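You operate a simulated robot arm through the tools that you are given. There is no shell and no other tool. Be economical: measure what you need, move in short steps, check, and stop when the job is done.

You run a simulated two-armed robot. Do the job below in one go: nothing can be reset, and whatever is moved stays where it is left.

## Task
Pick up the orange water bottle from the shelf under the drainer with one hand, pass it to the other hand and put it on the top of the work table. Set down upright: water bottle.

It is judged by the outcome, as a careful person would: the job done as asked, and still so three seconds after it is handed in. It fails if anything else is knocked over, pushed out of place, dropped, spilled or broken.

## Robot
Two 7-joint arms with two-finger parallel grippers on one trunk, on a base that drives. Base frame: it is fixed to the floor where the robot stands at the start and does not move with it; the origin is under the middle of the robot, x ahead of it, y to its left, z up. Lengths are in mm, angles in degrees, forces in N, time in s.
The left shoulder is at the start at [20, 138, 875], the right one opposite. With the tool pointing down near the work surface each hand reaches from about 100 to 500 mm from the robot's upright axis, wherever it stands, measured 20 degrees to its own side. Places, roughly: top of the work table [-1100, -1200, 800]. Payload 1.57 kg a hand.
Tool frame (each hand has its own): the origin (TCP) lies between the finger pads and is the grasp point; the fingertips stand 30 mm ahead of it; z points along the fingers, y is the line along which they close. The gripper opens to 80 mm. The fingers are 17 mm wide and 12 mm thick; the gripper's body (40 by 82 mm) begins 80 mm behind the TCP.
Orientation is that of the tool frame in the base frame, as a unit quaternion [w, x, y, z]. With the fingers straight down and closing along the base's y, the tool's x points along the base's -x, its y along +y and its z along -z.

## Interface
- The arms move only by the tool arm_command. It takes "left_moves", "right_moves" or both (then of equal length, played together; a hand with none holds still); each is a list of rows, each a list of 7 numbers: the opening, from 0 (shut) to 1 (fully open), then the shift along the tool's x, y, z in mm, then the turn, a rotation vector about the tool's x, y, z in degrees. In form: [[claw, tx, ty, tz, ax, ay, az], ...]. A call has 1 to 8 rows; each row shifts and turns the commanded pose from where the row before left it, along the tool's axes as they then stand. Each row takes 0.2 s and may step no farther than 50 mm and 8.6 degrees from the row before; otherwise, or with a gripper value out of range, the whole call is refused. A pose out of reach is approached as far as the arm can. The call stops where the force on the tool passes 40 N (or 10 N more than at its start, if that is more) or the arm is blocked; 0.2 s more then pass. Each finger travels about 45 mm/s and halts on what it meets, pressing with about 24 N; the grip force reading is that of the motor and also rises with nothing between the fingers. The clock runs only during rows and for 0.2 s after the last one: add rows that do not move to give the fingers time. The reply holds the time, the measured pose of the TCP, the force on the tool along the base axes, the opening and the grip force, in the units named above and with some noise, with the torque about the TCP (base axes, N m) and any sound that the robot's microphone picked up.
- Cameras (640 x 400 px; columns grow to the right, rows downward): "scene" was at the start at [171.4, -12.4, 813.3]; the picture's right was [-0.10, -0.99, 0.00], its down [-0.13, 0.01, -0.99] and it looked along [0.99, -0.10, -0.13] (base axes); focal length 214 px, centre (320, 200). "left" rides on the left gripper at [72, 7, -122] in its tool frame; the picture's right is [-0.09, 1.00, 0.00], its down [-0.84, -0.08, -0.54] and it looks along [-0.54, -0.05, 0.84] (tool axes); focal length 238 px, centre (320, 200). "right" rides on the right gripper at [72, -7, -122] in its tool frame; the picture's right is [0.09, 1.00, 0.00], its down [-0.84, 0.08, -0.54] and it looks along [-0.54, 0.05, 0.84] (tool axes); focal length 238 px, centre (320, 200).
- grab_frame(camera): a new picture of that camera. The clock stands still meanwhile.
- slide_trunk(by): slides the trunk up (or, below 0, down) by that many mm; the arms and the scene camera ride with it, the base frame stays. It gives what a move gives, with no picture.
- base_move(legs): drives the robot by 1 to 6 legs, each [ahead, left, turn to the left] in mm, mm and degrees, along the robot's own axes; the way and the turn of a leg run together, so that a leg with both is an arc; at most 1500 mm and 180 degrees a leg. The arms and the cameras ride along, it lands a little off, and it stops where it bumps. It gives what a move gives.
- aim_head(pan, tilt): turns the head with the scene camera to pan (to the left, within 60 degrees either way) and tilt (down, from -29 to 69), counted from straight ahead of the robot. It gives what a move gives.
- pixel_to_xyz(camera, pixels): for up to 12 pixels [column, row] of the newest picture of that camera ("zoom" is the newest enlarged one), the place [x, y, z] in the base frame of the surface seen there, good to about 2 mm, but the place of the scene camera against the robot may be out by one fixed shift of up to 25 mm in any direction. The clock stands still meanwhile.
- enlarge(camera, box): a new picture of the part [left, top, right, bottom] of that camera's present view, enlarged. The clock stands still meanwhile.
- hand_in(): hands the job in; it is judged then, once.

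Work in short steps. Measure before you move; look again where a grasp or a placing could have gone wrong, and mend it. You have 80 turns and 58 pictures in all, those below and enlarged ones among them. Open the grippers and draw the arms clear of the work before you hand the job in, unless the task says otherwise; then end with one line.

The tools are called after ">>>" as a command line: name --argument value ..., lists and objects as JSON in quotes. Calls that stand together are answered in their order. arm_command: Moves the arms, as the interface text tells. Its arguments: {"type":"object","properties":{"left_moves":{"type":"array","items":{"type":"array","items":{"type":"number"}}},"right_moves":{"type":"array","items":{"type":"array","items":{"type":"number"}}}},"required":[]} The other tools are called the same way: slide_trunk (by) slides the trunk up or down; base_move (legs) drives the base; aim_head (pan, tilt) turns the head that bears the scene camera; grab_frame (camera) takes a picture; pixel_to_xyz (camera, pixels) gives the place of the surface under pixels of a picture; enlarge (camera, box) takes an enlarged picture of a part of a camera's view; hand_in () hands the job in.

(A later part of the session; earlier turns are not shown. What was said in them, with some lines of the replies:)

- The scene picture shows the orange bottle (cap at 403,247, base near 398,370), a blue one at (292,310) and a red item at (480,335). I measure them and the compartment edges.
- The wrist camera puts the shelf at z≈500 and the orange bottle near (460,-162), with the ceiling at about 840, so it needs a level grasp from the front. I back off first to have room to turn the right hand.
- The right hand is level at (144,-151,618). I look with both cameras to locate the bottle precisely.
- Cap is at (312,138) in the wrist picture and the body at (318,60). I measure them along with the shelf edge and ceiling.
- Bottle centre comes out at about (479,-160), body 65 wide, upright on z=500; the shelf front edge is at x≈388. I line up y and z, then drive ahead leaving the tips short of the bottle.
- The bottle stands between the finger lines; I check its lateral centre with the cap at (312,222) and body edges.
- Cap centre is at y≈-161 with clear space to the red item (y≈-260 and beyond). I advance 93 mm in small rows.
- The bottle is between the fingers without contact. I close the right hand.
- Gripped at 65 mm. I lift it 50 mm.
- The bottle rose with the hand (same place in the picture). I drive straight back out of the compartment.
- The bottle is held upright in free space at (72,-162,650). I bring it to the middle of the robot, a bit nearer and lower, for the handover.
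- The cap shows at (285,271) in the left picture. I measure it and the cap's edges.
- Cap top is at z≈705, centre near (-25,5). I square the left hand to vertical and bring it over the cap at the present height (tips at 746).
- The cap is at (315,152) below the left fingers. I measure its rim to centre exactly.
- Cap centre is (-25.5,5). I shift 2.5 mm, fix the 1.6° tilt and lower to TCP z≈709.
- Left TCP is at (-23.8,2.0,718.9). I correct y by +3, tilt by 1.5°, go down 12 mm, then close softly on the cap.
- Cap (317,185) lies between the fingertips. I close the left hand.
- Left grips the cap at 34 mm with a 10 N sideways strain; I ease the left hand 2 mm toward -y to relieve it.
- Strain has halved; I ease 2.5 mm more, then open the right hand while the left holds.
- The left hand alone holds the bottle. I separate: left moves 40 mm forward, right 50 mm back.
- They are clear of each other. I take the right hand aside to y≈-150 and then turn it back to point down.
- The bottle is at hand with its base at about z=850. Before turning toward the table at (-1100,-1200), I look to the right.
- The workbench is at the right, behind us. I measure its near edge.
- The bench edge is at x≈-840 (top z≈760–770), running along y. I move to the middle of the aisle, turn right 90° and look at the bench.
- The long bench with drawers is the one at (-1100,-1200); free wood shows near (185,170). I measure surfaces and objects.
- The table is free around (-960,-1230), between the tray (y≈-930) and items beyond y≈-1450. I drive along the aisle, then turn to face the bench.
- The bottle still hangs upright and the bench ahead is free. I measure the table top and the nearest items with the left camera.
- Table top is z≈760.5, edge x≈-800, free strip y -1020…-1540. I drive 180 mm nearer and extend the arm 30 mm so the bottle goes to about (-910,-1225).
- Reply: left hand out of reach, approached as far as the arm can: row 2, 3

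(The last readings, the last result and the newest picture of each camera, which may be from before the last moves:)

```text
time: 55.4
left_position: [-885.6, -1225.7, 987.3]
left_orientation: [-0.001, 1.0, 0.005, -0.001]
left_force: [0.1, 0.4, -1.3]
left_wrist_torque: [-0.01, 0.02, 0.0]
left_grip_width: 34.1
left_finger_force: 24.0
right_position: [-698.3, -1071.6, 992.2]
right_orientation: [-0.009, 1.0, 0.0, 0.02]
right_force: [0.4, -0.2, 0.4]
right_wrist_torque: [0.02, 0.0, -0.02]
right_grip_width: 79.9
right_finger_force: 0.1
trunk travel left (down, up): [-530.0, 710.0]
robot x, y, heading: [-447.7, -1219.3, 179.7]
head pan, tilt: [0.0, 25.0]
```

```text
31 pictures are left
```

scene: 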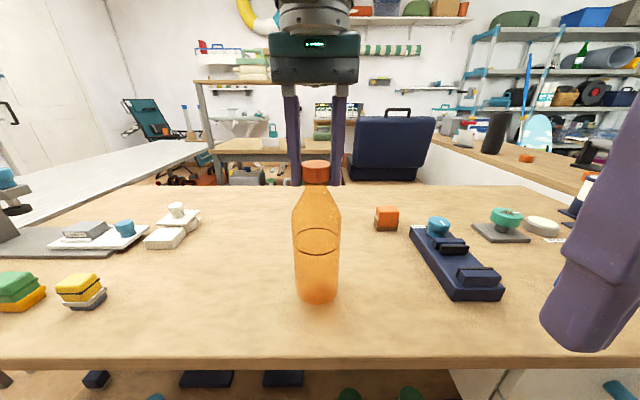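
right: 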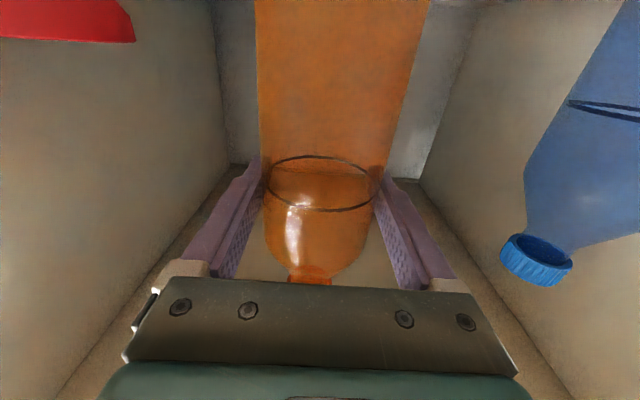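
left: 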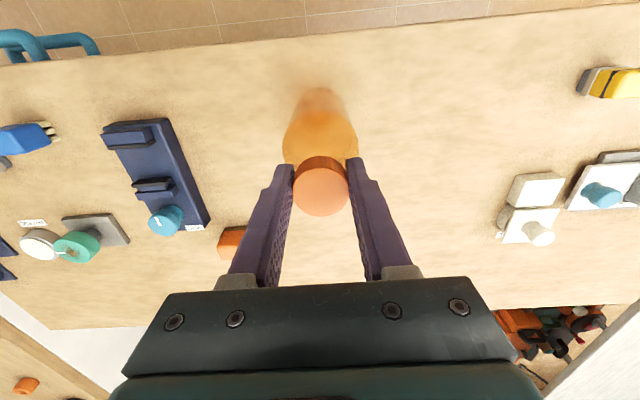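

The bottle hovers ~19 mm over free wood, 86 mm in from the edge. I lower with the trunk (the arm is at its reach limit), checking force.

>>> slide_trunk --by -15

>>> slide_trunk --by -2

>>> slide_trunk --by -2

```text
time: 56.0
left_position: [-885.2, -1225.6, 972.3]
left_orientation: [0.0, 1.0, 0.005, 0.0]
left_force: [-0.3, 0.1, -0.8]
left_wrist_torque: [0.0, 0.04, 0.01]
left_grip_width: 34.4
left_finger_force: 24.1
right_position: [-698.5, -1072.6, 977.9]
right_orientation: [-0.008, 1.0, 0.001, 0.021]
right_force: [0.4, -0.7, 0.3]
right_wrist_torque: [0.0, -0.01, -0.01]
right_grip_width: 80.3
right_finger_force: 0.1
trunk travel left (down, up): [-515.0, 725.0]
robot x, y, heading: [-449.2, -1221.3, 179.6]
head pan, tilt: [0.0, 25.0]
```

```text
time: 56.5
left_position: [-885.4, -1225.3, 971.0]
left_orientation: [0.0, 1.0, 0.005, -0.001]
left_force: [-0.2, -0.1, -1.2]
left_wrist_torque: [0.01, -0.02, -0.02]
left_grip_width: 34.2
left_finger_force: 24.3
right_position: [-698.6, -1072.6, 976.7]
right_orientation: [-0.009, 1.0, 0.0, 0.02]
right_force: [-0.8, -0.3, 0.6]
right_wrist_torque: [0.01, -0.01, 0.01]
right_grip_width: 80.3
right_finger_force: 0.1
trunk travel left (down, up): [-513.0, 727.0]
robot x, y, heading: [-448.1, -1223.0, 179.6]
head pan, tilt: [0.0, 25.0]
```

```text
time: 57.0
left_position: [-885.6, -1226.3, 969.8]
left_orientation: [0.0, 1.0, 0.005, 0.0]
left_force: [-0.3, 0.1, -0.9]
left_wrist_torque: [0.01, 0.01, 0.02]
left_grip_width: 34.1
left_finger_force: 23.9
right_position: [-698.2, -1073.8, 973.4]
right_orientation: [-0.009, 1.0, 0.0, 0.021]
right_force: [0.7, 0.4, -0.1]
right_wrist_torque: [-0.02, 0.01, -0.03]
right_grip_width: 80.2
right_finger_force: 0.0
trunk travel left (down, up): [-511.0, 729.0]
robot x, y, heading: [-446.8, -1219.2, 179.7]
head pan, tilt: [0.0, 25.0]
```

No contact force yet; I go on in 1 mm steps.

>>> slide_trunk --by -1

>>> slide_trunk --by -1

```text
time: 57.5
left_position: [-885.1, -1226.0, 967.7]
left_orientation: [0.001, 1.0, 0.005, 0.0]
left_force: [0.3, -0.2, -0.2]
left_wrist_torque: [-0.02, 0.01, 0.0]
left_grip_width: 34.3
left_finger_force: 24.6
right_position: [-698.0, -1073.4, 971.8]
right_orientation: [-0.008, 1.0, 0.0, 0.02]
right_force: [0.9, -0.1, -0.3]
right_wrist_torque: [-0.01, -0.01, -0.02]
right_grip_width: 79.8
right_finger_force: 0.1
trunk travel left (down, up): [-510.0, 730.0]
robot x, y, heading: [-445.9, -1224.2, 179.8]
head pan, tilt: [0.0, 25.0]
```

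```text
time: 58.0
left_position: [-886.4, -1225.4, 967.2]
left_orientation: [0.0, 1.0, 0.006, 0.0]
left_force: [-0.8, 0.3, 0.5]
left_wrist_torque: [0.0, -0.02, -0.01]
left_grip_width: 34.2
left_finger_force: 24.0
right_position: [-697.5, -1072.4, 971.4]
right_orientation: [-0.008, 1.0, 0.001, 0.019]
right_force: [0.5, -1.2, -0.7]
right_wrist_torque: [-0.05, 0.0, 0.0]
right_grip_width: 79.9
right_finger_force: 0.0
trunk travel left (down, up): [-509.0, 731.0]
robot x, y, heading: [-446.7, -1219.8, 179.4]
head pan, tilt: [0.0, 25.0]
```

I check the gap by measuring the cap top (it should read ≈965 when standing).

>>> grab_frame --camera "left"

>>> pixel_to_xyz --camera "left" --pixels '[[320, 190], [320, 200], [310, 195], [330, 195], [420, 150], [230, 130], [390, 100]]'

>>> enlarge --camera "scene" --box '[240, 150, 400, 350]'

```text
30 pictures are left
```

left: 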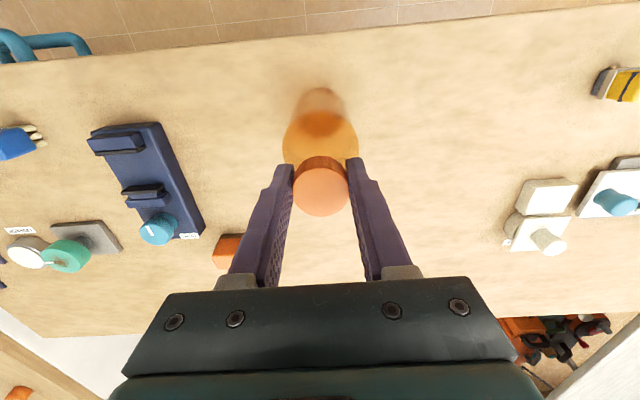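

```text
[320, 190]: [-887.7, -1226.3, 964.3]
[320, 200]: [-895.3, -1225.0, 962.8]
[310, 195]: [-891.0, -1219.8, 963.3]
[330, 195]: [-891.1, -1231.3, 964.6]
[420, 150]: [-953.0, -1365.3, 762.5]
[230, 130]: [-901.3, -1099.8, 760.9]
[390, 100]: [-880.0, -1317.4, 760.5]
```

```text
2.00 times, centred on (320, 250) of scene
```

zoom: 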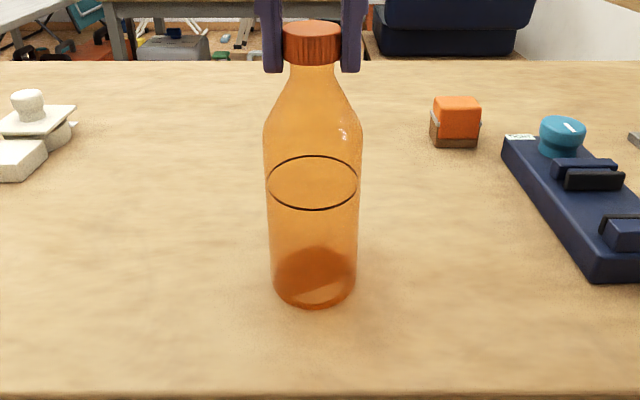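

Cap top reads ≈963.8, so it is about at contact. I lower 1 mm at a time watching the vertical force.

>>> slide_trunk --by -1

>>> slide_trunk --by -1

```text
time: 58.5
left_position: [-885.7, -1224.7, 966.5]
left_orientation: [0.0, 1.0, 0.005, -0.001]
left_force: [-0.2, 0.1, 5.1]
left_wrist_torque: [-0.01, -0.06, 0.0]
left_grip_width: 34.3
left_finger_force: 24.2
right_position: [-697.9, -1071.7, 970.9]
right_orientation: [-0.009, 1.0, 0.0, 0.02]
right_force: [-0.3, -0.1, 0.6]
right_wrist_torque: [-0.01, -0.01, -0.05]
right_grip_width: 80.0
right_finger_force: 0.0
trunk travel left (down, up): [-508.0, 732.0]
robot x, y, heading: [-448.1, -1225.0, 179.6]
head pan, tilt: [0.0, 25.0]
```

```text
time: 59.1
left_position: [-885.2, -1225.7, 965.1]
left_orientation: [0.0, 1.0, 0.004, -0.002]
left_force: [2.0, -0.7, 14.4]
left_wrist_torque: [-0.02, -0.22, -0.01]
left_grip_width: 34.4
left_finger_force: 23.9
right_position: [-697.5, -1073.0, 969.6]
right_orientation: [-0.009, 1.0, 0.0, 0.019]
right_force: [0.1, 0.1, 0.4]
right_wrist_torque: [0.03, -0.01, 0.0]
right_grip_width: 80.2
right_finger_force: 0.1
trunk travel left (down, up): [-507.0, 733.0]
robot x, y, heading: [-446.9, -1224.1, 179.5]
head pan, tilt: [0.0, 25.0]
```

The bottle stands (14 N). I relieve 1 mm and open the left hand gently.

>>> slide_trunk --by 1

>>> arm_command --left_moves '[[0.5, 0, 0, 0, 0, 0, 0], [0.6, 0, 0, 0, 0, 0, 0], [0.8, 0, 0, 0, 0, 0, 0], [1, 0, 0, 0, 0, 0, 0], [1, 0, 0, 0, 0, 0, 0], [1, 0, 0, 0, 0, 0, 0]]'

>>> grab_frame --camera "scene"

```text
time: 59.6
left_position: [-885.7, -1225.4, 965.4]
left_orientation: [0.0, 1.0, 0.006, 0.0]
left_force: [0.8, 0.0, 9.2]
left_wrist_torque: [0.02, 0.0, 0.01]
left_grip_width: 34.1
left_finger_force: 24.1
right_position: [-700.6, -1072.7, 969.6]
right_orientation: [-0.008, 1.0, 0.001, 0.019]
right_force: [0.2, -0.4, -0.3]
right_wrist_torque: [-0.01, 0.02, -0.02]
right_grip_width: 80.3
right_finger_force: 0.0
trunk travel left (down, up): [-508.0, 732.0]
robot x, y, heading: [-450.2, -1225.9, 179.6]
head pan, tilt: [0.0, 25.0]
```

```text
time: 61.0
left_position: [-886.7, -1226.4, 965.7]
left_orientation: [0.0, 1.0, 0.006, -0.002]
left_force: [1.0, -0.2, 0.1]
left_wrist_torque: [0.04, -0.01, 0.0]
left_grip_width: 80.0
left_finger_force: 0.0
right_position: [-699.2, -1072.8, 970.6]
right_orientation: [-0.009, 1.0, 0.001, 0.02]
right_force: [-0.4, 1.1, 0.2]
right_wrist_torque: [-0.03, -0.02, 0.0]
right_grip_width: 80.0
right_finger_force: 0.1
trunk travel left (down, up): [-508.0, 732.0]
robot x, y, heading: [-446.2, -1223.8, 180.0]
head pan, tilt: [0.0, 25.0]
```

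```text
28 pictures are left
```

scene: 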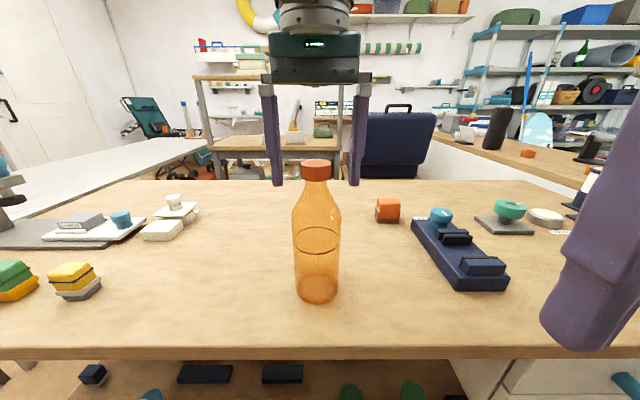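

The bottle stands free and upright. I raise the trunk 120 mm, then back away from the table and check.

>>> slide_trunk --by 120

>>> base_move --legs '[[-200, 0, 0]]'

>>> grab_frame --camera "scene"

```text
time: 62.5
left_position: [-885.6, -1226.3, 1085.7]
left_orientation: [0.001, 1.0, 0.006, 0.0]
left_force: [0.9, 0.6, -0.5]
left_wrist_torque: [0.03, 0.03, 0.0]
left_grip_width: 80.3
left_finger_force: 0.2
right_position: [-698.4, -1072.6, 1089.6]
right_orientation: [-0.009, 1.0, 0.001, 0.021]
right_force: [0.5, -0.2, 0.1]
right_wrist_torque: [0.0, -0.02, 0.01]
right_grip_width: 79.8
right_finger_force: 0.0
trunk travel left (down, up): [-628.0, 612.0]
robot x, y, heading: [-449.8, -1218.8, 179.6]
head pan, tilt: [0.0, 25.0]
```

```text
time: 64.0
left_position: [-690.6, -1227.0, 1085.7]
left_orientation: [0.0, 1.0, 0.006, -0.001]
left_force: [0.3, 0.2, 0.4]
left_wrist_torque: [0.02, 0.04, 0.0]
left_grip_width: 80.0
left_finger_force: 0.1
right_position: [-504.7, -1072.9, 1089.7]
right_orientation: [-0.009, 1.0, -0.001, 0.02]
right_force: [-0.4, -1.0, 1.0]
right_wrist_torque: [0.0, 0.0, 0.0]
right_grip_width: 80.1
right_finger_force: 0.0
trunk travel left (down, up): [-628.0, 612.0]
robot x, y, heading: [-251.3, -1220.6, 180.0]
head pan, tilt: [0.0, 25.0]
```

```text
27 pictures are left
```

scene: 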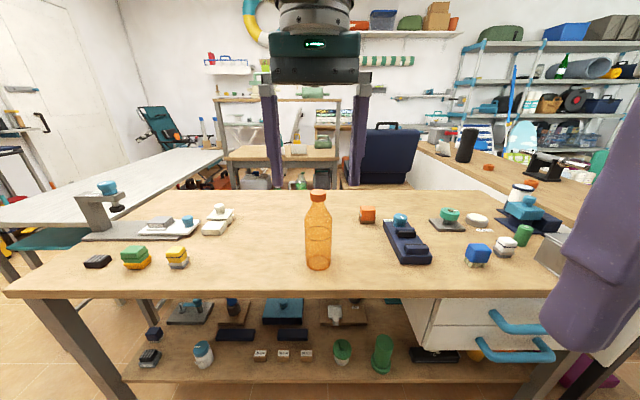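

The bottle stands upright on the bench, nothing else has moved, and both hands are open and clear. I hand in.

>>> hand_in

```text
The job is handed in.
```

The orange water bottle is standing upright on the work table, after the right hand took it from the shelf and passed it to the left. Nothing else was moved, and both grippers are open and clear.
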